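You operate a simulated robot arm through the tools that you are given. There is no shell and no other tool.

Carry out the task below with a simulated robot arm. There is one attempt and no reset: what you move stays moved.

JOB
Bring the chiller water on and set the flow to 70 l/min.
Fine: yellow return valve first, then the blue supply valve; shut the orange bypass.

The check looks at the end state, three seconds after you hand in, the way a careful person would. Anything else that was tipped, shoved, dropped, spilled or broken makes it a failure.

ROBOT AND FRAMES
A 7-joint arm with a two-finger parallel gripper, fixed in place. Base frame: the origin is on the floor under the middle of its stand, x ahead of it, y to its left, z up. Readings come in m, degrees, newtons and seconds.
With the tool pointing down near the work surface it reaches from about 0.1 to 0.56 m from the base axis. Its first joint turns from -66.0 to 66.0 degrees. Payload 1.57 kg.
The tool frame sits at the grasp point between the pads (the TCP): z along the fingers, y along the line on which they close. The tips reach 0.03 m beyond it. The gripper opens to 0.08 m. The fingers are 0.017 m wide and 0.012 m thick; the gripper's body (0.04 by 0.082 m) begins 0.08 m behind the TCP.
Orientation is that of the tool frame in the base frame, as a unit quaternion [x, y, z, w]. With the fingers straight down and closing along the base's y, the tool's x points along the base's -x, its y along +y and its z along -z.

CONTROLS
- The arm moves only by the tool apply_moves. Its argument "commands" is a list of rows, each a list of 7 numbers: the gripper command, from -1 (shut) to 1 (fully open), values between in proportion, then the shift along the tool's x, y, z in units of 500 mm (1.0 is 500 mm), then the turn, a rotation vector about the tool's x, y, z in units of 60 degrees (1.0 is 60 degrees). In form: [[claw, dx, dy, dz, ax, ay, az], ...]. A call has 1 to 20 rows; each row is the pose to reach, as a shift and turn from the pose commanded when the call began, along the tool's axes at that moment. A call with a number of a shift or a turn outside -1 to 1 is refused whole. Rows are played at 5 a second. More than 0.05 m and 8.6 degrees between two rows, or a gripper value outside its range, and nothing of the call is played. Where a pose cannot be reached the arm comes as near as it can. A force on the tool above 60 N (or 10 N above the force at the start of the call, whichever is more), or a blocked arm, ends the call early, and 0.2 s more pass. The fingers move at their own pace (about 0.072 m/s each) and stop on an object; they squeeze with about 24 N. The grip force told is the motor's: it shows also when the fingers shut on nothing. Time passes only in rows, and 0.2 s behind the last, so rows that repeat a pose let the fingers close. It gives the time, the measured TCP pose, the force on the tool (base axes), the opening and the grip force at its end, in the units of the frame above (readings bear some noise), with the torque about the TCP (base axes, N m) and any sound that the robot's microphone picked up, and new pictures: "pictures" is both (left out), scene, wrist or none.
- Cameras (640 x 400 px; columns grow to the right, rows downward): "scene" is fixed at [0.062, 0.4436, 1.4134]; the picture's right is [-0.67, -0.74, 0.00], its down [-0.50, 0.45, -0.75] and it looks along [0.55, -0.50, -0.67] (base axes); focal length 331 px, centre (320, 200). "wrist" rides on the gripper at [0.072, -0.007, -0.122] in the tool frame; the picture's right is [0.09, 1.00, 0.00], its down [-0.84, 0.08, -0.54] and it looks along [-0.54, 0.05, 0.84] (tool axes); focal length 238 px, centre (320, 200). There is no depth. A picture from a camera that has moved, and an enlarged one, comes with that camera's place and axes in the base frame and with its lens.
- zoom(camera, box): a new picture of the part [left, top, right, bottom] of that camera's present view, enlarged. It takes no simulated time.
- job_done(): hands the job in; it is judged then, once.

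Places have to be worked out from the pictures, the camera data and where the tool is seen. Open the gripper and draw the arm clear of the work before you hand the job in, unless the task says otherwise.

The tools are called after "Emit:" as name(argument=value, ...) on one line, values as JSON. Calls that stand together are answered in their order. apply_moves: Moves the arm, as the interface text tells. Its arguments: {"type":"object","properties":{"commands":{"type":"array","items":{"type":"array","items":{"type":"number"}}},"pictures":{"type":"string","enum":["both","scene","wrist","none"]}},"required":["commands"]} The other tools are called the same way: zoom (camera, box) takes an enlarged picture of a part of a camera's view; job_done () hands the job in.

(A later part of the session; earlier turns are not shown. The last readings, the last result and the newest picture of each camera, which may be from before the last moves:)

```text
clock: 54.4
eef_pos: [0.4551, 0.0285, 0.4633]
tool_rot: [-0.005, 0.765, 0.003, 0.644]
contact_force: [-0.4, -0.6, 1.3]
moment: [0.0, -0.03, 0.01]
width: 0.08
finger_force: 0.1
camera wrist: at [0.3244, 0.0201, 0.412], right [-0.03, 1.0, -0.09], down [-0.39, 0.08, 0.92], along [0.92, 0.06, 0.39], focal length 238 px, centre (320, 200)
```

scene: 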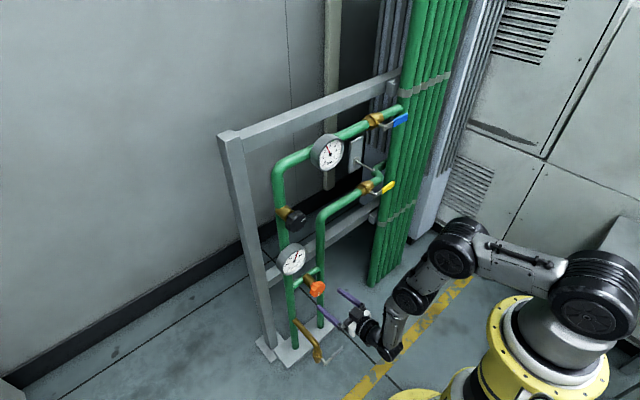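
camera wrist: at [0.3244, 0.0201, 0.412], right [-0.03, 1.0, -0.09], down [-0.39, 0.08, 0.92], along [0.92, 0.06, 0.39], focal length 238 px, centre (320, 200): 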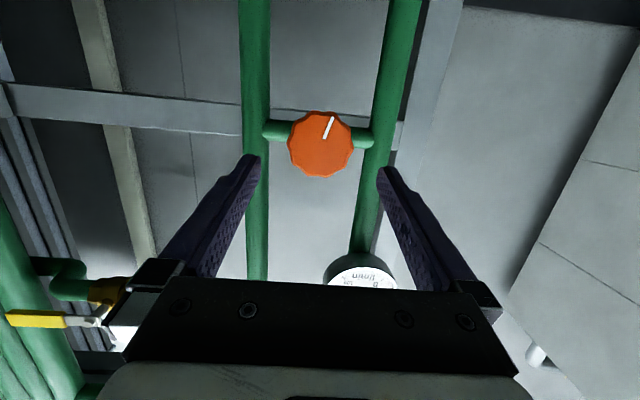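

The knob is centred between the open fingers at about (0.53,0.029,0.448). I'll advance along the tool axis until the pads straddle the knob rim (TCP x≈0.521).

Emit:
apply_moves(commands=[[1, 0, 0, 0.035, 0, 0, 0], [1, 0, 0, 0.07, 0, 0, 0], [1, 0, 0, 0.095, 0, 0, 0], [1, 0, 0, 0.115, 0, 0, 0], [1, 0, 0, 0.134, 0, 0, 0], [1, 0, 0, 0.134, 0, 0, 0]])

Emit:
zoom(camera="scene", box=[270, 240, 370, 330])

Emit:
zoom(camera="wrist", box=[220, 90, 420, 250])

```text
clock: 55.8
eef_pos: [0.5232, 0.0288, 0.4508]
tool_rot: [-0.005, 0.765, 0.002, 0.644]
contact_force: [-0.3, 0.6, -0.3]
moment: [-0.02, -0.03, 0.02]
width: 0.0798
finger_force: 0.0
camera wrist: at [0.3907, 0.0204, 0.4001], right [-0.03, 1.0, -0.09], down [-0.39, 0.08, 0.92], along [0.92, 0.06, 0.39], focal length 238 px, centre (320, 200)
```

scene: 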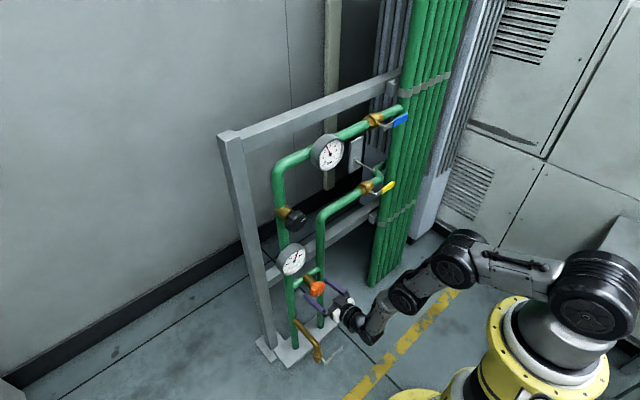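
wrist: 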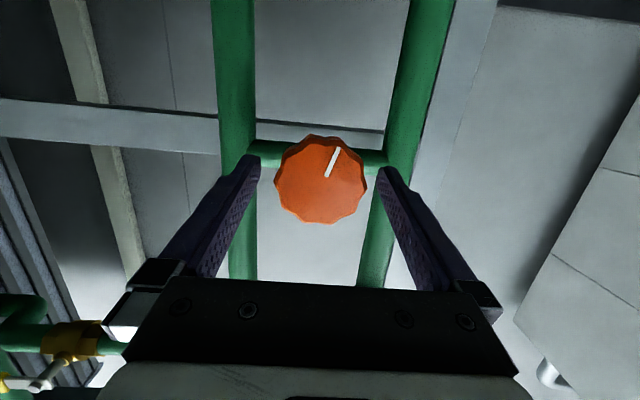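

```text
4.44 times, centred on (320, 285) of scene
camera zoom: at [0.062, 0.4436, 1.4134], right [-0.67, -0.74, 0.0], down [-0.5, 0.45, -0.75], along [0.55, -0.5, -0.67], focal length 1472 px, centre (320, -178)
```

zoom: 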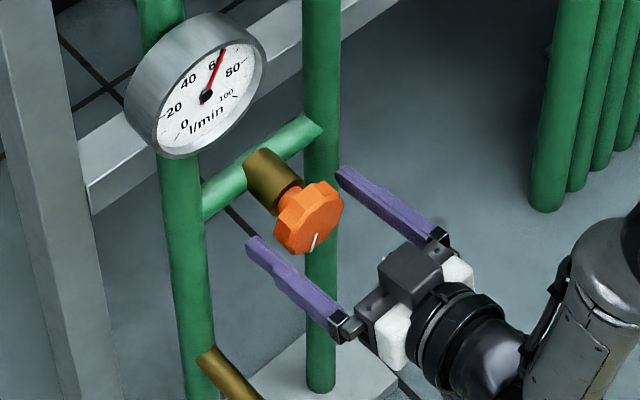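

```text
2.50 times, centred on (320, 170) of wrist
camera zoom: at [0.3907, 0.0204, 0.4001], right [-0.03, 1.0, -0.09], down [-0.39, 0.08, 0.92], along [0.92, 0.06, 0.39], focal length 596 px, centre (320, 275)
```

zoom: 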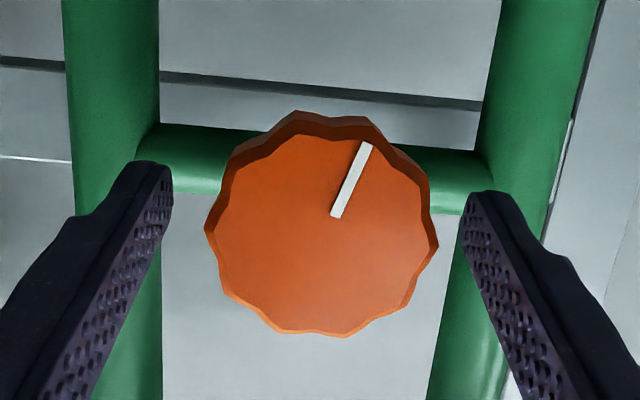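

The fingertips bracket the orange knob (face x≈0.529, centre z≈0.4455, diameter ≈57 mm). I'll lower 3 mm to centre on it and close the grip.

Emit:
apply_moves(commands=[[1, 0.006, 0, 0, 0, 0, 0], [-1, 0.006, 0, 0, 0, 0, 0], [-1, 0.006, 0, 0, 0, 0, 0], [-1, 0.006, 0, 0, 0, 0, 0]])

Emit:
zoom(camera="wrist", box=[220, 90, 420, 250])

```text
clock: 56.8
eef_pos: [0.5225, 0.0293, 0.4496]
tool_rot: [-0.004, 0.765, 0.002, 0.644]
contact_force: [3.1, 4.9, -2.5]
moment: [0.02, -0.09, -0.6]
width: 0.0551
finger_force: 44.5
camera wrist: at [0.3908, 0.0208, 0.3977], right [-0.03, 1.0, -0.09], down [-0.39, 0.07, 0.92], along [0.92, 0.06, 0.39], focal length 238 px, centre (320, 200)
```

scene: 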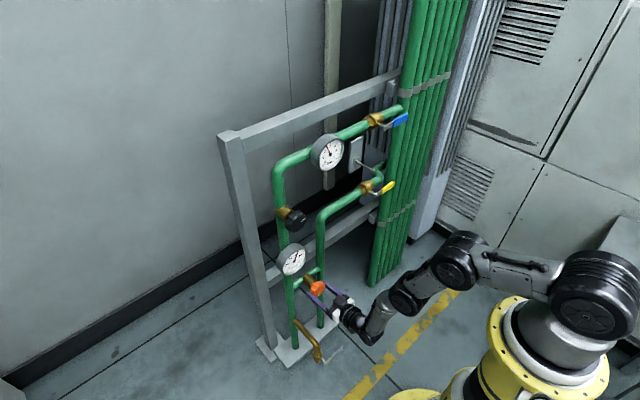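
wrist: 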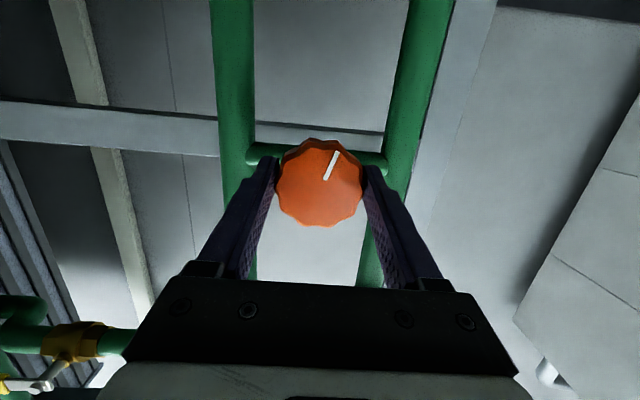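

```text
2.50 times, centred on (320, 170) of wrist
camera zoom: at [0.3908, 0.0208, 0.3977], right [-0.03, 1.0, -0.09], down [-0.39, 0.07, 0.92], along [0.92, 0.06, 0.39], focal length 596 px, centre (320, 275)
```

zoom: 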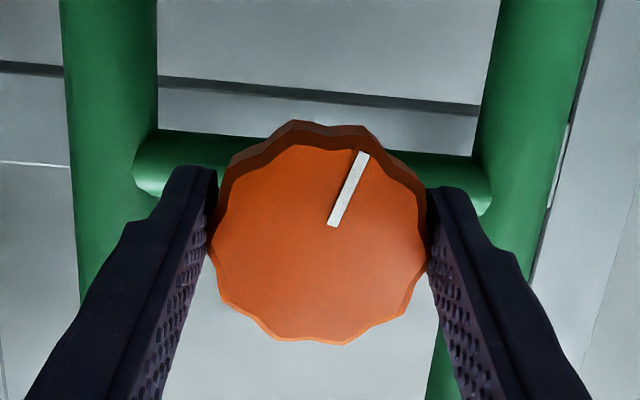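

Gripped firmly (opening 55 mm, small side loads). I'll turn about the knob's axis clockwise as seen from the front (+24° about base x) and watch the mark and the flow.

Emit:
apply_moves(commands=[[-1, 0, 0, 0, -0.017, -0.001, 0.0985], [-1, 0, 0, 0, -0.034, -0.002, 0.197], [-1, 0, 0, 0, -0.051, -0.003, 0.2955], [-1, 0, 0, 0, -0.068, -0.004, 0.394], [-1, 0, 0, 0, -0.068, -0.004, 0.394]])

Emit:
zoom(camera="wrist", box=[220, 90, 420, 250])

Emit:
zoom(camera="scene", box=[270, 235, 335, 305])

```text
clock: 58.0
eef_pos: [0.5221, 0.0294, 0.4493]
tool_rot: [0.129, 0.748, 0.163, 0.63]
contact_force: [10.9, 11.1, -4.9]
moment: [-0.01, 0.51, -0.78]
width: 0.0551
finger_force: 44.9
camera wrist: at [0.3907, 0.042, 0.3988], right [-0.03, 0.95, 0.32], down [-0.39, -0.31, 0.87], along [0.92, -0.1, 0.38], focal length 238 px, centre (320, 200)
```

scene: 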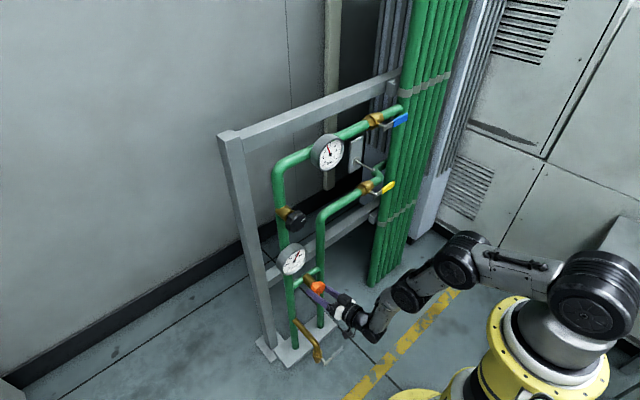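
wrist: 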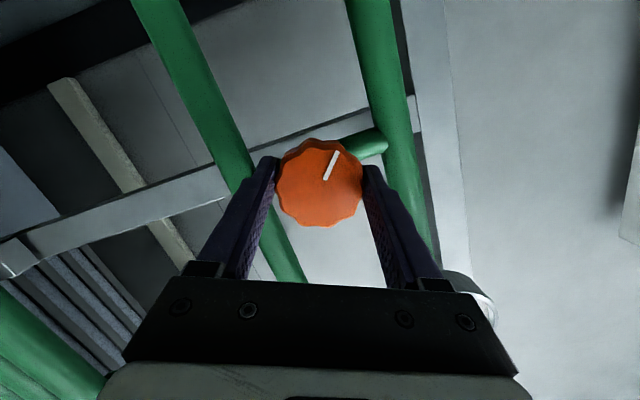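

```text
2.50 times, centred on (320, 170) of wrist
camera zoom: at [0.3907, 0.042, 0.3988], right [-0.03, 0.95, 0.32], down [-0.39, -0.31, 0.87], along [0.92, -0.1, 0.38], focal length 596 px, centre (320, 275)
```

zoom: 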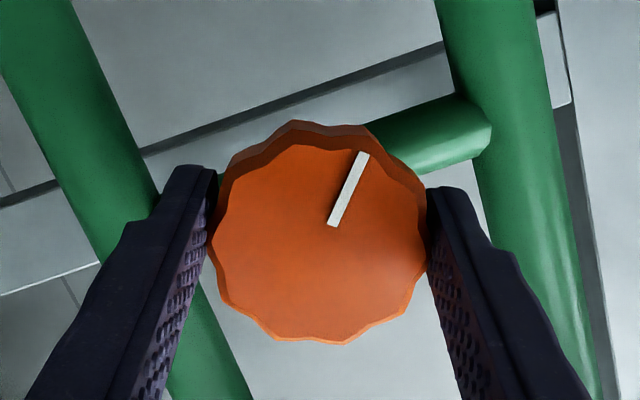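

```text
5.71 times, centred on (302, 270) of scene
camera zoom: at [0.0622, 0.4438, 1.4134], right [-0.67, -0.74, 0.0], down [-0.5, 0.45, -0.75], along [0.55, -0.5, -0.67], focal length 1893 px, centre (420, -200)
```

zoom: 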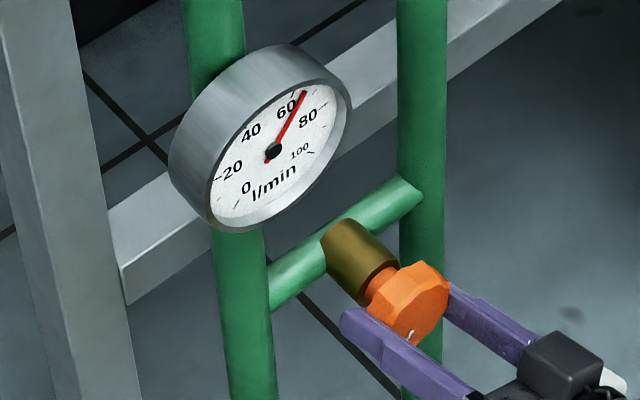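

The knob turned with the gripper and the flow reading rose from ≈61 to ≈67 l/min, so clockwise is shutting the bypass. I'll keep turning another 48°.

Emit:
apply_moves(commands=[[-1, 0, 0, 0, -0.017, -0.001, 0.0985], [-1, 0, 0, 0, -0.034, -0.002, 0.197], [-1, 0, 0, 0, -0.051, -0.003, 0.2955], [-1, 0, 0, 0, -0.068, -0.004, 0.394], [-1, 0, 0, 0, -0.085, -0.005, 0.4925], [-1, 0, 0, 0, -0.102, -0.006, 0.591], [-1, 0, 0, 0, -0.119, -0.007, 0.6895], [-1, 0, 0, 0, -0.136, -0.008, 0.788], [-1, 0, 0, 0, -0.136, -0.008, 0.788]])

Emit:
zoom(camera="wrist", box=[220, 90, 420, 250])

Emit:
zoom(camera="scene", box=[270, 235, 335, 305])

```text
clock: 59.5
eef_pos: [0.5176, 0.0265, 0.452]
tool_rot: [0.325, 0.666, 0.378, 0.555]
contact_force: [9.6, -2.5, -11.8]
moment: [-0.03, -0.65, 0.76]
width: 0.0546
finger_force: 44.7
out of reach, approached as far as the arm can: row 4, 5, 6, 7
stopped in row 7: the force on the tool passed its limit at 63 N (the readings are from after the stop); the commanded pose is now the measured one
camera wrist: at [0.3861, 0.066, 0.422], right [0.0, 0.58, 0.81], down [-0.39, -0.75, 0.53], along [0.92, -0.32, 0.23], focal length 238 px, centre (320, 200)
```

scene: 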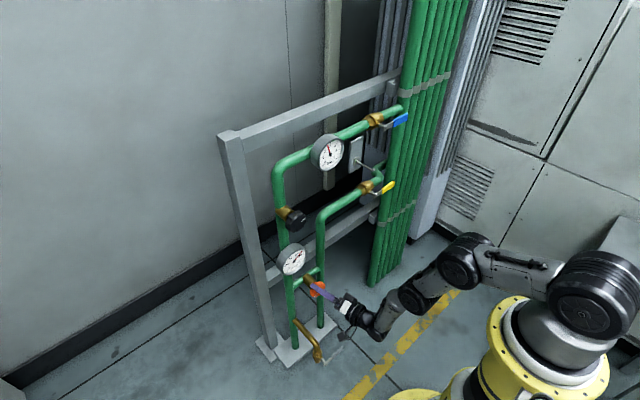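
wrist: 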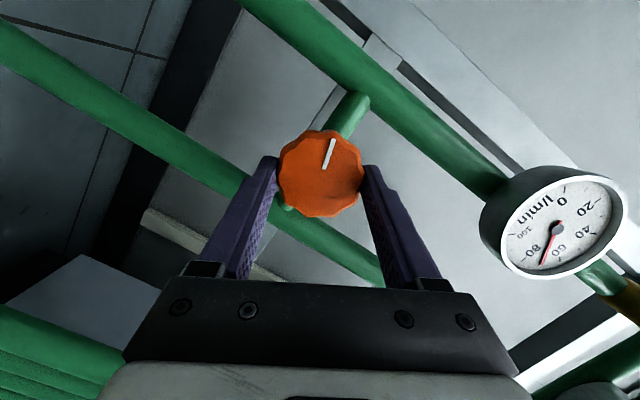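

```text
2.50 times, centred on (320, 170) of wrist
camera zoom: at [0.3861, 0.066, 0.422], right [0.0, 0.58, 0.81], down [-0.39, -0.75, 0.53], along [0.92, -0.32, 0.23], focal length 596 px, centre (320, 275)
```

zoom: 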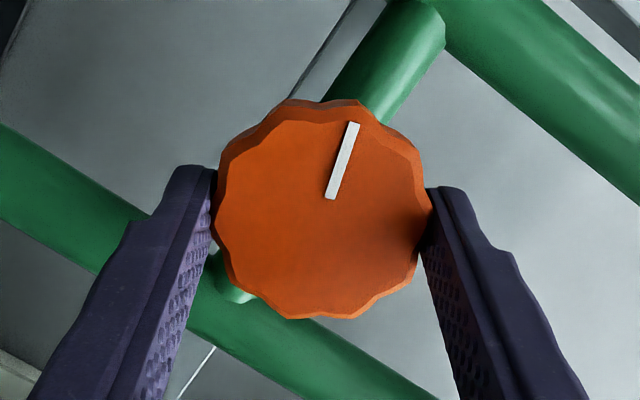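

```text
5.71 times, centred on (302, 270) of scene
camera zoom: at [0.0623, 0.4436, 1.4134], right [-0.67, -0.74, 0.0], down [-0.5, 0.45, -0.75], along [0.55, -0.5, -0.67], focal length 1893 px, centre (420, -200)
```

zoom: 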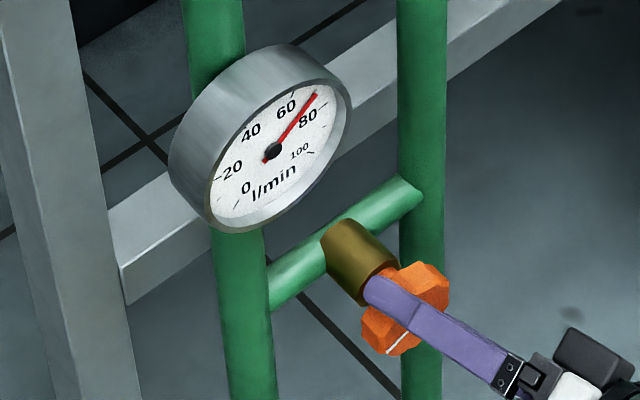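

The bypass has turned about 58° so far and the flow is up to ≈75; the cone motion then ran low on reach. I'll release, and roll the open fingers back 48° around the knob for a regrip.

Emit:
apply_moves(commands=[[1, 0, 0, 0, 0, 0, 0], [1, 0.002, -0.002, 0.005, 0, 0, 0], [1, 0.0046, -0.004, 0.0103, 0.0173, -0.0013, -0.0985], [1, 0.0046, -0.004, 0.0103, 0.0346, -0.0026, -0.197], [1, 0.0046, -0.004, 0.0103, 0.0519, -0.0039, -0.2955], [1, 0.0046, -0.004, 0.0103, 0.0692, -0.0052, -0.394], [1, 0.0046, -0.004, 0.0103, 0.0865, -0.0065, -0.4925], [1, 0.0046, -0.004, 0.0103, 0.1038, -0.0078, -0.591], [1, 0.0046, -0.004, 0.0103, 0.1211, -0.0091, -0.6895], [1, 0.0046, -0.004, 0.0103, 0.1384, -0.0104, -0.788], [1, 0.0046, -0.004, 0.0103, 0.1384, -0.0104, -0.788]])

Emit:
zoom(camera="wrist", box=[220, 90, 420, 250])

Emit:
zoom(camera="scene", box=[270, 235, 335, 305])

```text
clock: 61.9
eef_pos: [0.5228, 0.028, 0.4497]
tool_rot: [0.07, 0.762, 0.074, 0.64]
contact_force: [-0.5, -0.4, -0.1]
moment: [0.02, -0.02, 0.0]
width: 0.0799
finger_force: 0.2
out of reach, approached as far as the arm can: row 2
camera wrist: at [0.3908, 0.0328, 0.3986], right [0.0, 0.99, 0.11], down [-0.39, -0.11, 0.92], along [0.92, -0.04, 0.39], focal length 238 px, centre (320, 200)
```

scene: 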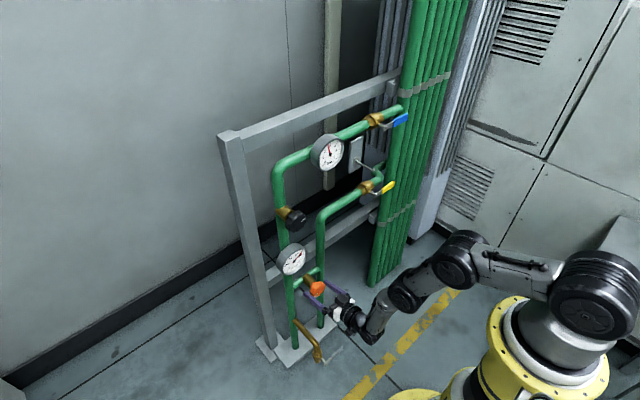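
wrist: 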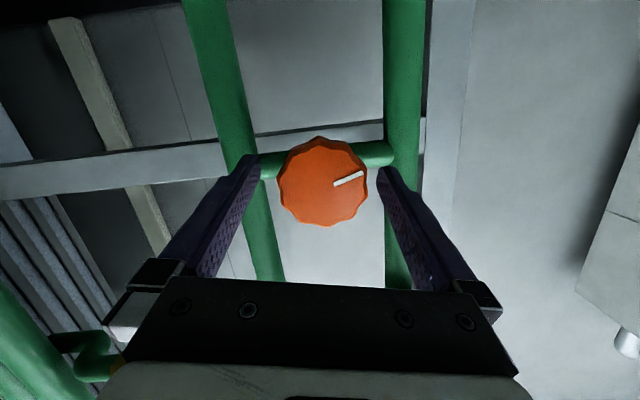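

```text
2.50 times, centred on (320, 170) of wrist
camera zoom: at [0.3908, 0.0328, 0.3986], right [0.0, 0.99, 0.11], down [-0.39, -0.11, 0.92], along [0.92, -0.04, 0.39], focal length 596 px, centre (320, 275)
```

zoom: 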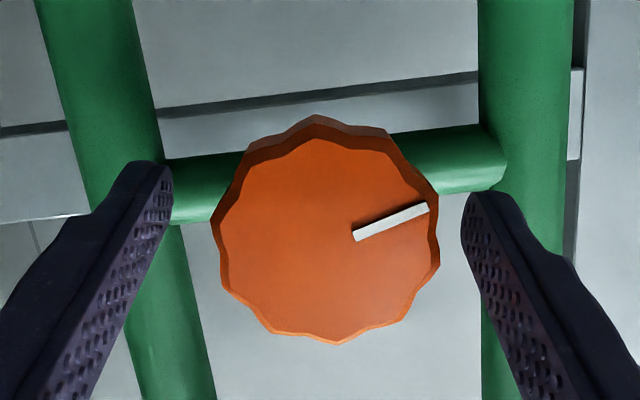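

```text
5.71 times, centred on (302, 270) of scene
camera zoom: at [0.062, 0.4436, 1.4134], right [-0.67, -0.74, 0.0], down [-0.5, 0.45, -0.75], along [0.55, -0.5, -0.67], focal length 1893 px, centre (420, -200)
```

zoom: 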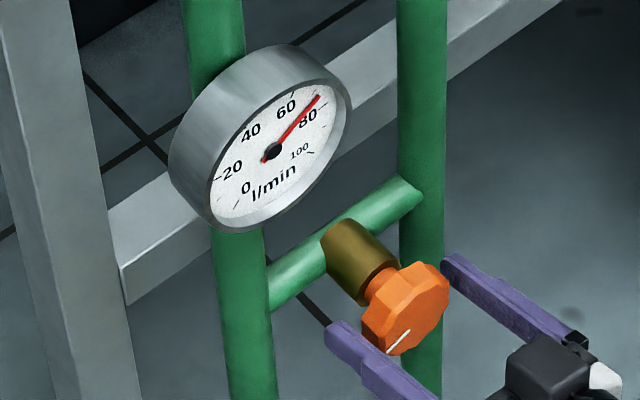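

The knob kept its new position (mark turned ≈55°, flow ≈76). I'll roll the open fingers back a further 48° and then regrip.

Emit:
apply_moves(commands=[[1, 0.001, 0.001, 0, 0.0172, -0.0012, -0.0986], [1, 0.001, 0.001, 0, 0.0344, -0.0024, -0.1972], [1, 0.002, 0.002, 0, 0.0516, -0.0036, -0.2958], [1, 0.002, 0.002, 0, 0.0688, -0.0048, -0.3944], [1, 0.003, 0.003, 0, 0.086, -0.006, -0.493], [1, 0.003, 0.003, 0, 0.1032, -0.0072, -0.5916], [1, 0.004, 0.004, 0, 0.1204, -0.0084, -0.6902], [1, 0.004, 0.004, 0, 0.1376, -0.0096, -0.7888], [1, 0.004, 0.004, 0, 0.1376, -0.0096, -0.7888], [-1, 0.004, 0.004, 0, 0.1376, -0.0096, -0.7888], [-1, 0.004, 0.004, 0, 0.1376, -0.0096, -0.7888], [-1, 0.004, 0.004, 0, 0.1376, -0.0096, -0.7888]], pictures="wrist")

Emit:
zoom(camera="wrist", box=[220, 90, 420, 250])

```text
clock: 64.5
eef_pos: [0.5219, 0.0285, 0.4496]
tool_rot: [-0.195, 0.726, -0.243, 0.613]
contact_force: [-6.1, -9.4, 11.2]
moment: [0.01, 0.18, 0.45]
width: 0.0553
finger_force: 45.1
camera wrist: at [0.3904, -0.0044, 0.4099], right [0.0, 0.75, -0.66], down [-0.39, 0.61, 0.69], along [0.92, 0.26, 0.29], focal length 238 px, centre (320, 200)
```

wrist: 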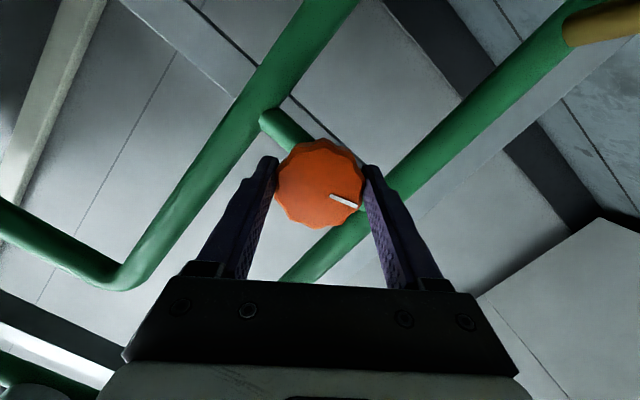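

```text
2.50 times, centred on (320, 170) of wrist
camera zoom: at [0.3904, -0.0044, 0.4099], right [0.0, 0.75, -0.66], down [-0.39, 0.61, 0.69], along [0.92, 0.26, 0.29], focal length 596 px, centre (320, 275)
```

zoom: 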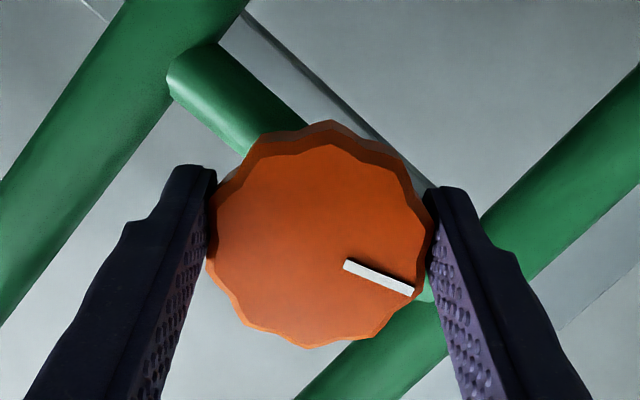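

Regripped at about −36° roll; the small reaction forces suggest the true axis is ≈3 mm higher (z≈0.449), so I'll correct for that as I turn. Now another +54° clockwise.

Emit:
apply_moves(commands=[[-1, -0.0015, -0.004, 0, -0.0172, 0.0015, 0.0985], [-1, -0.0035, -0.0083, 0, -0.0344, 0.003, 0.197], [-1, -0.0035, -0.0083, 0, -0.0516, 0.0045, 0.2955], [-1, -0.0035, -0.0083, 0, -0.0688, 0.006, 0.394], [-1, -0.0035, -0.0083, 0, -0.086, 0.0075, 0.4925], [-1, -0.0035, -0.0083, 0, -0.1032, 0.009, 0.591], [-1, -0.0035, -0.0083, 0, -0.1204, 0.0105, 0.6895], [-1, -0.0035, -0.0083, 0, -0.1376, 0.012, 0.788], [-1, -0.0035, -0.0083, 0, -0.1548, 0.0135, 0.8865], [-1, -0.0035, -0.0083, 0, -0.1548, 0.0135, 0.8865]])

Emit:
zoom(camera="wrist", box=[220, 90, 420, 250])

Emit:
zoom(camera="scene", box=[270, 235, 335, 305])

```text
clock: 66.7
eef_pos: [0.5222, 0.0294, 0.451]
tool_rot: [0.103, 0.758, 0.115, 0.633]
contact_force: [4.8, 19.4, -10.9]
moment: [0.01, 0.51, 0.82]
width: 0.0547
finger_force: 44.8
camera wrist: at [0.3897, 0.0388, 0.4014], right [-0.01, 0.98, 0.22], down [-0.38, -0.2, 0.9], along [0.92, -0.08, 0.38], focal length 238 px, centre (320, 200)
```

scene: 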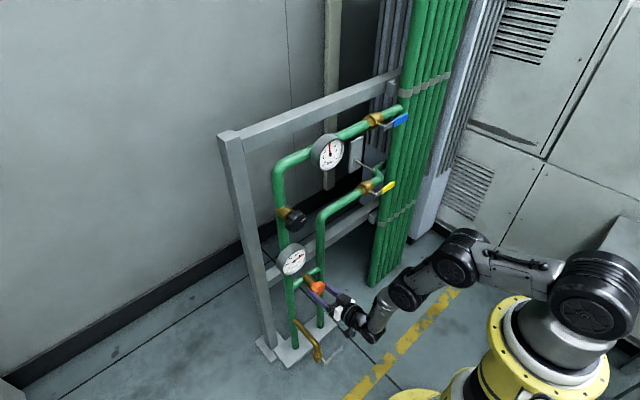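
wrist: 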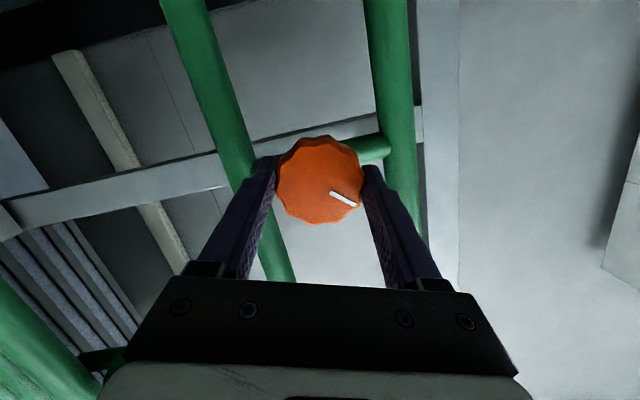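

```text
2.50 times, centred on (320, 170) of wrist
camera zoom: at [0.3897, 0.0388, 0.4014], right [-0.01, 0.98, 0.22], down [-0.38, -0.2, 0.9], along [0.92, -0.08, 0.38], focal length 596 px, centre (320, 275)
```

zoom: 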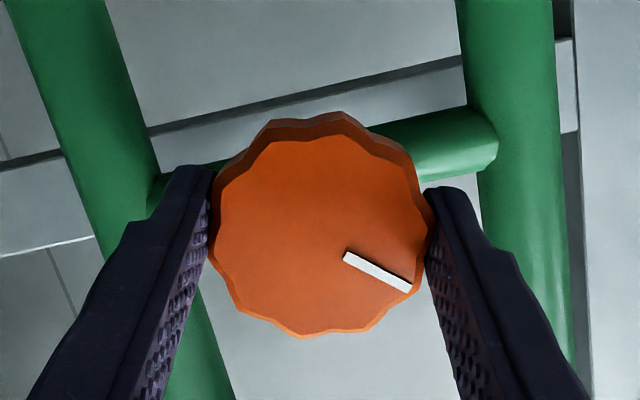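

```text
5.71 times, centred on (302, 270) of scene
camera zoom: at [0.0623, 0.4439, 1.4134], right [-0.67, -0.74, 0.0], down [-0.5, 0.45, -0.75], along [0.55, -0.5, -0.67], focal length 1893 px, centre (420, -200)
```

zoom: 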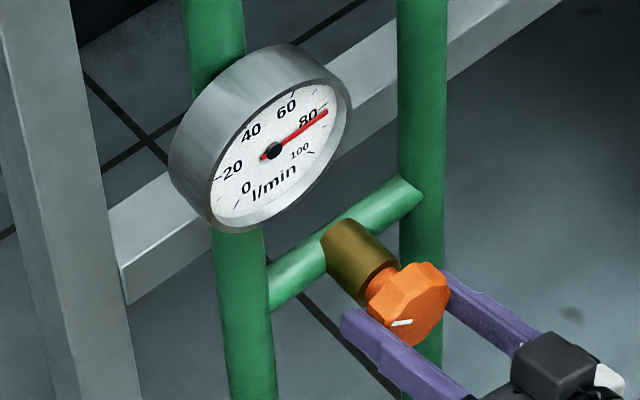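

Flow is now ≈83 l/min and the bypass has turned ≈110° in total, without reaching a stop. I'll continue +30° with a small centring correction.

Emit:
apply_moves(commands=[[-1, 0.002, 0.001, 0, -0.0176, 0.001, 0.0983], [-1, 0.0034, 0.001, 0, -0.0352, 0.002, 0.1966], [-1, 0.0034, 0.001, 0, -0.0528, 0.003, 0.2949], [-1, 0.0034, 0.001, 0, -0.0704, 0.004, 0.3932], [-1, 0.0034, 0.001, 0, -0.088, 0.005, 0.4915], [-1, 0.0034, 0.001, 0, -0.088, 0.005, 0.4915]], pictures="wrist")

Emit:
zoom(camera="scene", box=[270, 235, 335, 305])

```text
clock: 68.0
eef_pos: [0.5223, 0.0286, 0.4507]
tool_rot: [0.264, 0.701, 0.308, 0.586]
contact_force: [-14.1, 10.9, 8.1]
moment: [0.0, -0.93, 0.36]
width: 0.0545
finger_force: 44.5
camera wrist: at [0.39, 0.0619, 0.4122], right [0.0, 0.74, 0.68], down [-0.39, -0.62, 0.68], along [0.92, -0.26, 0.29], focal length 238 px, centre (320, 200)
```

wrist: 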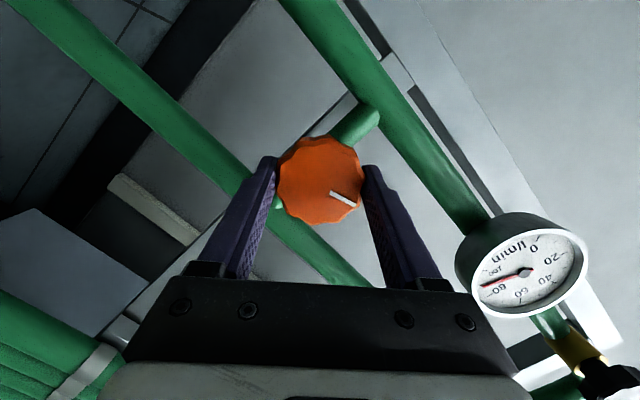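

```text
5.71 times, centred on (302, 270) of scene
camera zoom: at [0.0617, 0.4437, 1.4134], right [-0.67, -0.74, 0.0], down [-0.5, 0.45, -0.75], along [0.55, -0.5, -0.67], focal length 1893 px, centre (420, -200)
```

zoom: 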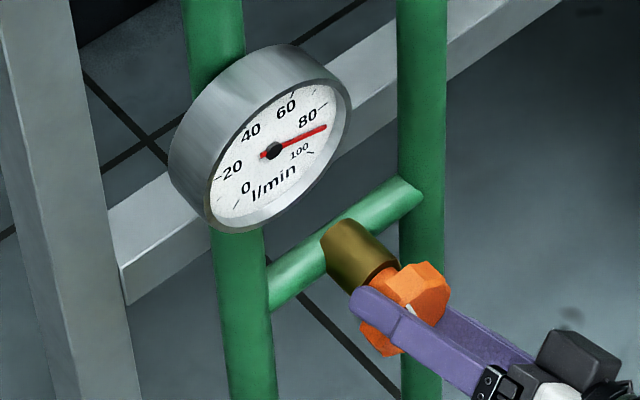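

Flow ≈88; still no stop after ≈140°. I'll release and roll the open fingers back 48° (first half of the regrip).

Emit:
apply_moves(commands=[[1, 0, 0, 0, 0, 0, 0], [1, 0, 0.001, 0, 0, 0, 0], [1, -0.001, 0.003, 0, 0.0173, -0.0009, -0.0984], [1, -0.001, 0.003, 0, 0.0346, -0.0018, -0.1968], [1, -0.001, 0.003, 0, 0.0519, -0.0027, -0.2952], [1, -0.001, 0.003, 0, 0.0692, -0.0036, -0.3936], [1, -0.001, 0.003, 0, 0.0865, -0.0045, -0.492], [1, -0.001, 0.003, 0, 0.1038, -0.0054, -0.5904], [1, -0.001, 0.003, 0, 0.1211, -0.0063, -0.6888], [1, -0.001, 0.003, 0, 0.1384, -0.0072, -0.7872], [1, -0.001, 0.003, 0, 0.1384, -0.0072, -0.7872]], pictures="wrist")

Emit:
zoom(camera="wrist", box=[220, 90, 420, 250])

Emit:
zoom(camera="scene", box=[270, 235, 335, 305])

```text
clock: 70.5
eef_pos: [0.5217, 0.0296, 0.4518]
tool_rot: [0.003, 0.767, -0.006, 0.642]
contact_force: [0.1, -0.1, -0.4]
moment: [-0.02, -0.01, 0.01]
width: 0.0801
finger_force: 0.1
camera wrist: at [0.3902, 0.0236, 0.401], right [0.0, 1.0, -0.1], down [-0.39, 0.09, 0.92], along [0.92, 0.04, 0.38], focal length 238 px, centre (320, 200)
```

wrist: 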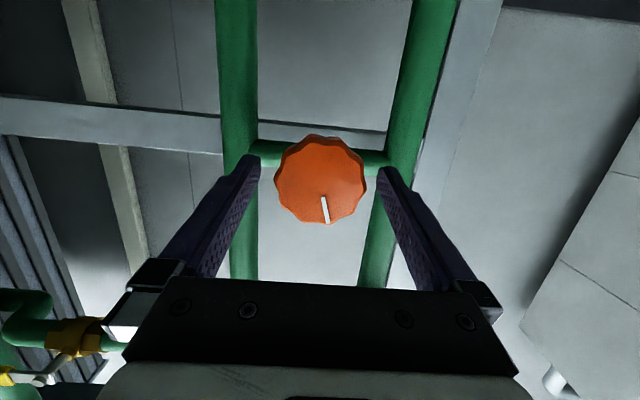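

```text
2.50 times, centred on (320, 170) of wrist
camera zoom: at [0.3902, 0.0236, 0.401], right [0.0, 1.0, -0.1], down [-0.39, 0.09, 0.92], along [0.92, 0.04, 0.38], focal length 596 px, centre (320, 275)
```

zoom: 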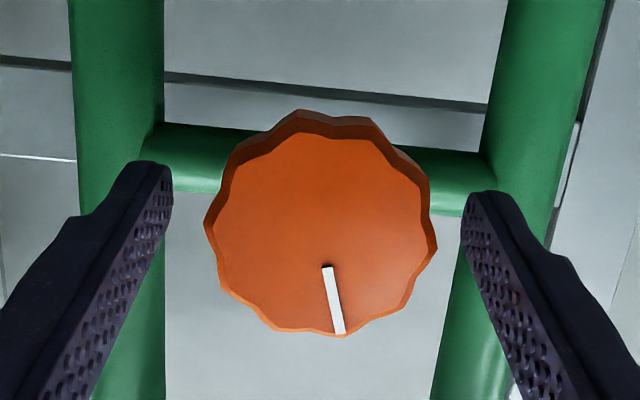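

```text
5.71 times, centred on (302, 270) of scene
camera zoom: at [0.062, 0.4436, 1.4134], right [-0.67, -0.74, 0.0], down [-0.5, 0.45, -0.75], along [0.55, -0.5, -0.67], focal length 1893 px, centre (420, -200)
```

zoom: 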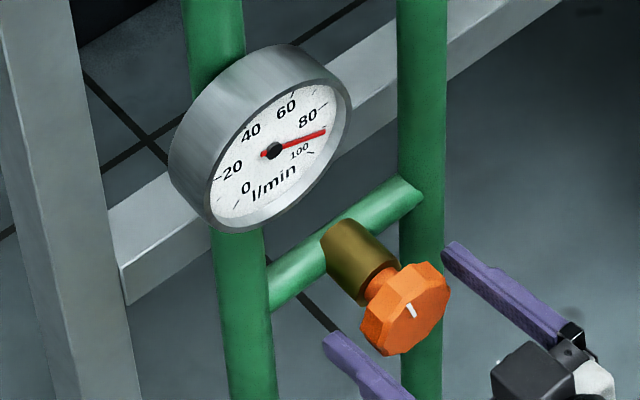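

The mark now points nearly up (≈142° turned) and flow reads ≈89. I'll roll back another 48° and regrip.

Emit:
apply_moves(commands=[[1, 0, 0, 0, 0.0173, -0.0009, -0.0984], [1, 0, 0.001, 0, 0.0346, -0.0018, -0.1968], [1, 0, 0.002, 0, 0.0519, -0.0027, -0.2952], [1, 0.001, 0.003, 0, 0.0692, -0.0036, -0.3936], [1, 0.001, 0.004, 0, 0.0865, -0.0045, -0.492], [1, 0.001, 0.004, 0, 0.1038, -0.0054, -0.5904], [1, 0.001, 0.004, 0, 0.1211, -0.0063, -0.6888], [1, 0.001, 0.004, 0, 0.1384, -0.0072, -0.7872], [1, 0.001, 0.004, 0, 0.1384, -0.0072, -0.7872], [-1, 0.001, 0.004, 0, 0.1384, -0.0072, -0.7872], [-1, 0.001, 0.004, 0, 0.1384, -0.0072, -0.7872], [-1, 0.001, 0.004, 0, 0.1384, -0.0072, -0.7872]], pictures="wrist")

```text
clock: 73.0
eef_pos: [0.521, 0.0324, 0.4521]
tool_rot: [-0.261, 0.699, -0.314, 0.587]
contact_force: [8.1, 8.7, -10.1]
moment: [0.02, 0.77, 0.27]
width: 0.0556
finger_force: 44.8
camera wrist: at [0.3896, -0.0086, 0.4228], right [-0.01, 0.6, -0.8], down [-0.39, 0.74, 0.55], along [0.92, 0.32, 0.22], focal length 238 px, centre (320, 200)
```

wrist: 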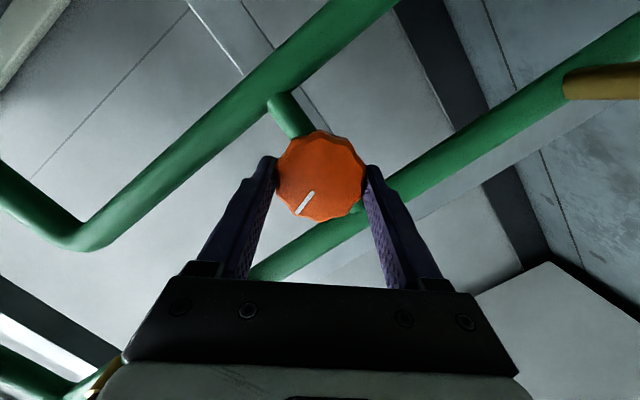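

Regripped at about −48°. I'll turn another +54° clockwise.

Emit:
apply_moves(commands=[[-1, 0, 0.001, 0, -0.0174, 0.0004, 0.0985], [-1, 0.0005, 0.001, 0, -0.0348, 0.0008, 0.197], [-1, 0.001, 0, 0, -0.0522, 0.0012, 0.2955], [-1, 0.001, 0, 0, -0.0696, 0.0016, 0.394], [-1, 0.0015, -0.001, 0, -0.087, 0.002, 0.4925], [-1, 0.0015, -0.001, 0, -0.1044, 0.0024, 0.591], [-1, 0.002, -0.002, 0, -0.1218, 0.0028, 0.6895], [-1, 0.002, -0.002, 0, -0.1392, 0.0032, 0.788], [-1, 0.0025, -0.003, 0, -0.1566, 0.0036, 0.8865], [-1, 0.0025, -0.003, 0, -0.1566, 0.0036, 0.8865]], pictures="wrist")

Emit:
zoom(camera="scene", box=[270, 235, 335, 305])

```text
clock: 75.2
eef_pos: [0.5221, 0.0289, 0.4527]
tool_rot: [0.036, 0.764, 0.036, 0.643]
contact_force: [2.0, 0.5, -0.1]
moment: [-0.95, 0.29, 0.77]
width: 0.0555
finger_force: 44.6
camera wrist: at [0.3904, 0.0288, 0.4003], right [-0.01, 1.0, 0.01], down [-0.39, -0.01, 0.92], along [0.92, 0.0, 0.39], focal length 238 px, centre (320, 200)
```

wrist: 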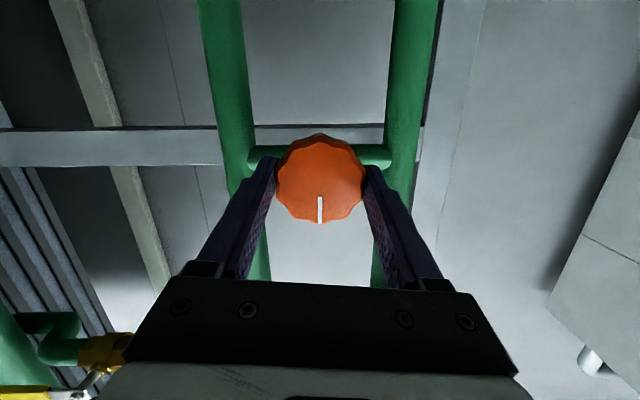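

```text
5.71 times, centred on (302, 270) of scene
camera zoom: at [0.0621, 0.4437, 1.4134], right [-0.67, -0.74, 0.0], down [-0.5, 0.45, -0.75], along [0.55, -0.5, -0.67], focal length 1893 px, centre (420, -200)
```

zoom: 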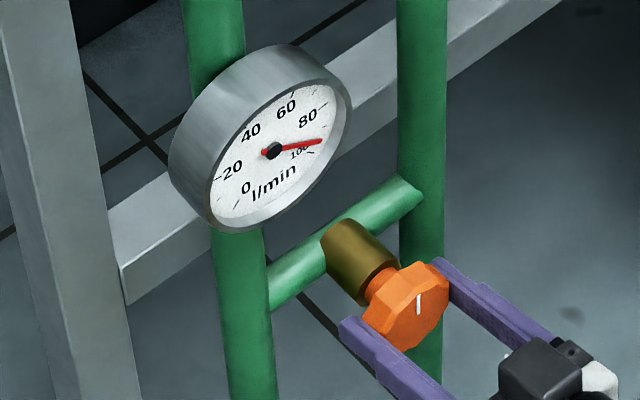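

The mark now points straight up and the knob slipped in the fingers with a −0.95 N·m reaction: the bypass is hard against its closed stop, with flow at ≈93 l/min. I'll release and back straight out.

Emit:
apply_moves(commands=[[1, 0, 0, 0, 0, 0, 0], [1, 0, 0, 0, 0, 0, 0], [1, 0, 0, -0.03, 0, 0, 0], [1, 0, 0, -0.08, 0, 0, 0], [1, 0, 0, -0.13, 0, 0, 0], [1, 0, 0, -0.17, 0, 0, 0], [1, 0, 0, -0.17, 0, 0, 0]])

Emit:
zoom(camera="scene", box=[270, 235, 335, 305])

Emit:
zoom(camera="wrist", box=[270, 80, 370, 180])

```text
clock: 76.8
eef_pos: [0.4379, 0.0283, 0.4673]
tool_rot: [0.037, 0.764, 0.036, 0.643]
contact_force: [-0.7, -0.7, -0.2]
moment: [-0.01, -0.01, 0.03]
width: 0.0801
finger_force: 0.0
camera wrist: at [0.3064, 0.028, 0.4157], right [-0.01, 1.0, 0.01], down [-0.39, -0.01, 0.92], along [0.92, 0.0, 0.39], focal length 238 px, centre (320, 200)
```

scene: 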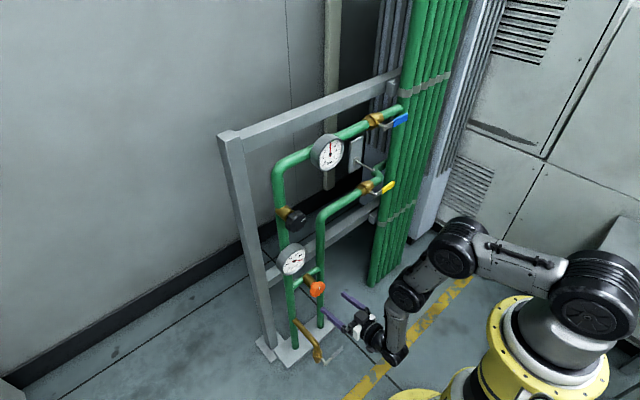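
wrist: 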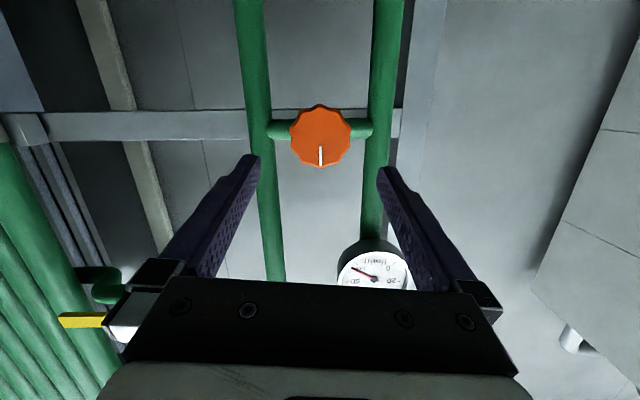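

```text
5.71 times, centred on (302, 270) of scene
camera zoom: at [0.062, 0.4436, 1.4134], right [-0.67, -0.74, 0.0], down [-0.5, 0.45, -0.75], along [0.55, -0.5, -0.67], focal length 1893 px, centre (420, -200)
```

zoom: 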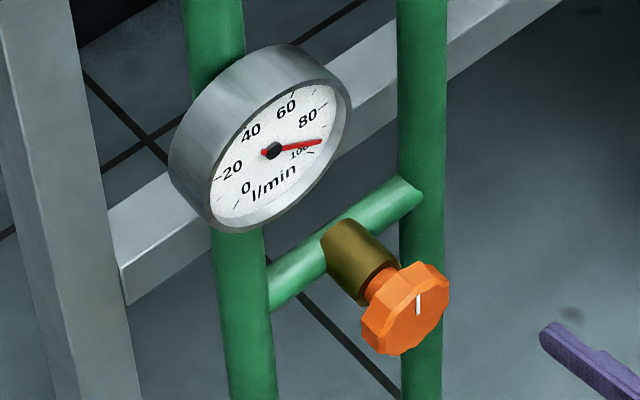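

```text
4.00 times, centred on (320, 130) of wrist
camera zoom: at [0.3064, 0.028, 0.4157], right [-0.01, 1.0, 0.01], down [-0.39, -0.01, 0.92], along [0.92, 0.0, 0.39], focal length 953 px, centre (320, 480)
```

zoom: 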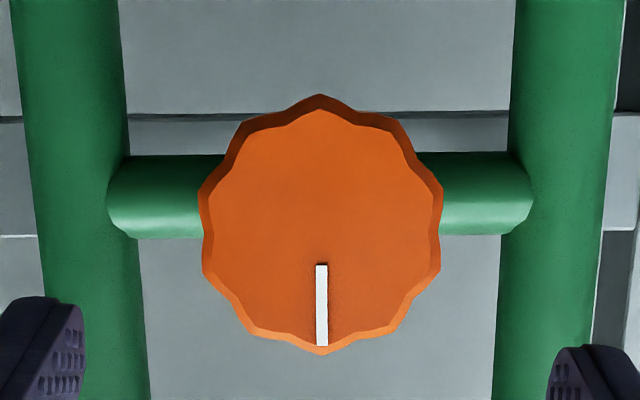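

The orange mark is exactly upright and the knob is clear. Next I move up to stand off in front of the black regulating knob near (0.44,0.093,0.81), levelling the tool on the way.

Emit:
apply_moves(commands=[[1, -0.0733, 0.0222, -0.0124, 0, -0.018, -0.011], [1, -0.1466, 0.0444, -0.0248, 0, -0.036, -0.022], [1, -0.2198, 0.0666, -0.0372, 0, -0.055, -0.033], [1, -0.2931, 0.0888, -0.0496, 0, -0.073, -0.044], [1, -0.3664, 0.1109, -0.062, 0, -0.091, -0.055], [1, -0.4397, 0.1331, -0.0744, 0, -0.109, -0.066], [1, -0.5129, 0.1553, -0.0868, 0, -0.127, -0.077], [1, -0.5862, 0.1775, -0.0992, 0, -0.145, -0.088], [1, -0.6595, 0.1997, -0.1116, -0.001, -0.1636, -0.099], [1, -0.6595, 0.1997, -0.1116, -0.001, -0.1636, -0.099]])

Emit:
zoom(camera="scene", box=[260, 190, 350, 305])

```text
clock: 79.0
eef_pos: [0.4409, 0.095, 0.8082]
tool_rot: [0.0, 0.708, -0.002, 0.707]
contact_force: [-0.1, -0.9, 0.0]
moment: [0.01, -0.02, -0.02]
width: 0.0799
finger_force: 0.1
camera wrist: at [0.3189, 0.0874, 0.7358], right [0.0, 1.0, -0.09], down [-0.54, 0.08, 0.84], along [0.84, 0.05, 0.54], focal length 238 px, centre (320, 200)
```

scene: 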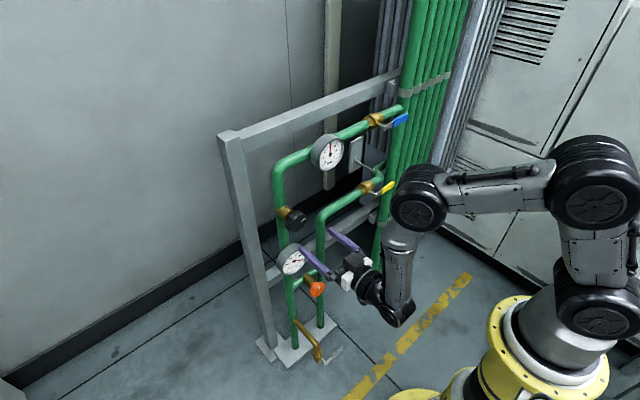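
wrist: 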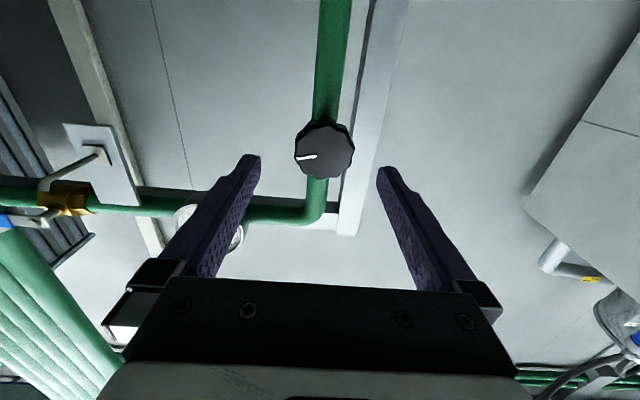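

```text
3.48 times, centred on (305, 248) of scene
camera zoom: at [0.062, 0.4436, 1.4134], right [-0.67, -0.74, 0.0], down [-0.5, 0.45, -0.75], along [0.55, -0.5, -0.67], focal length 1152 px, centre (372, 35)
```

zoom: 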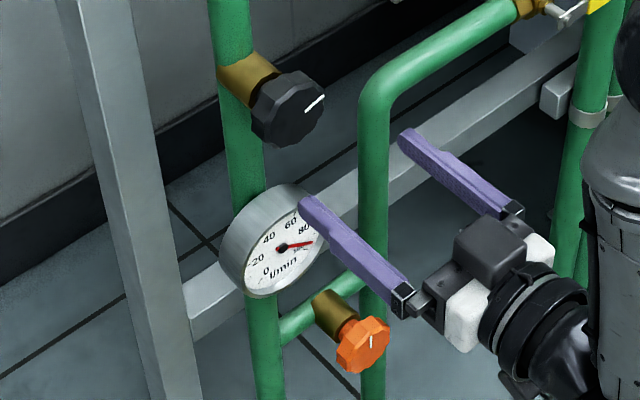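

The arm is level in front of the black knob, which I place at about (0.53,0.0995,0.815) with its mark toward −y. I'll align and advance until the fingers straddle it.

Emit:
apply_moves(commands=[[1, -0.014, 0.009, 0.02, 0, 0, 0], [1, -0.014, 0.009, 0.06, 0, 0, 0], [1, -0.014, 0.009, 0.1, 0, 0, 0], [1, -0.014, 0.009, 0.135, 0, 0, 0], [1, -0.014, 0.009, 0.162, 0, 0, 0], [1, -0.014, 0.009, 0.162, 0, 0, 0]])

Emit:
zoom(camera="wrist", box=[220, 90, 420, 250])

Emit:
zoom(camera="scene", box=[260, 190, 350, 305])

```text
clock: 80.5
eef_pos: [0.5231, 0.0998, 0.8153]
tool_rot: [-0.001, 0.708, 0.0, 0.707]
contact_force: [-0.2, -0.7, -0.6]
moment: [0.01, -0.04, 0.0]
width: 0.0799
finger_force: 0.0
camera wrist: at [0.4009, 0.0914, 0.7427], right [0.0, 1.0, -0.09], down [-0.54, 0.08, 0.84], along [0.84, 0.05, 0.54], focal length 238 px, centre (320, 200)
```

scene: 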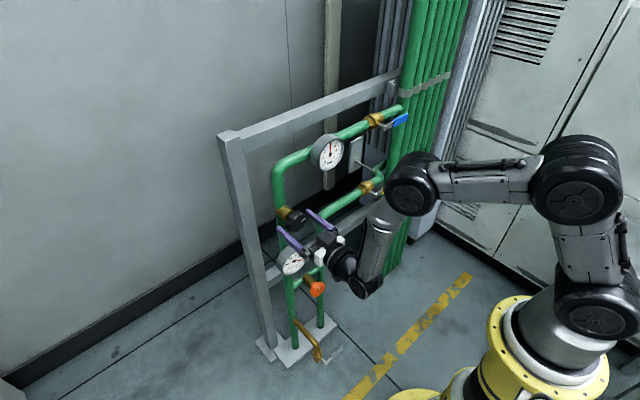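
wrist: 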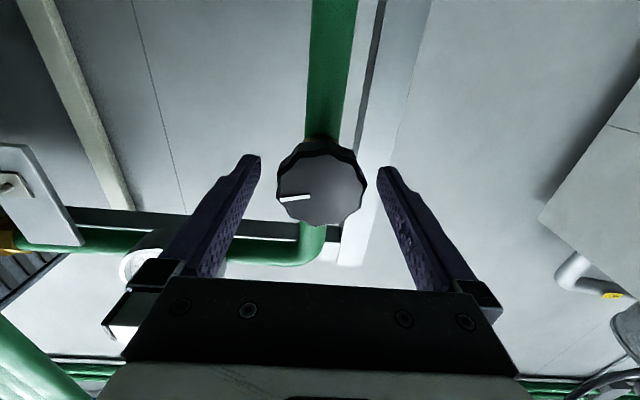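

```text
2.50 times, centred on (320, 170) of wrist
camera zoom: at [0.4009, 0.0914, 0.7427], right [0.0, 1.0, -0.09], down [-0.54, 0.08, 0.84], along [0.84, 0.05, 0.54], focal length 596 px, centre (320, 275)
```

zoom: 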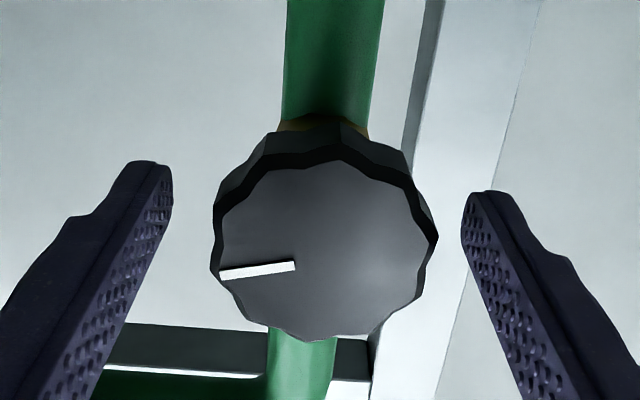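

```text
3.48 times, centred on (305, 248) of scene
camera zoom: at [0.062, 0.4436, 1.4134], right [-0.67, -0.74, 0.0], down [-0.5, 0.45, -0.75], along [0.55, -0.5, -0.67], focal length 1152 px, centre (372, 35)
```

zoom: 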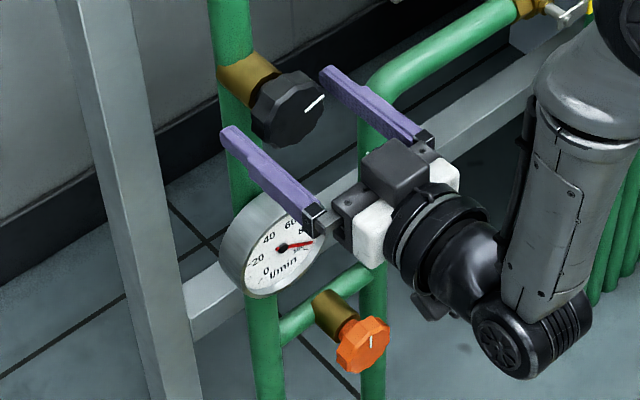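

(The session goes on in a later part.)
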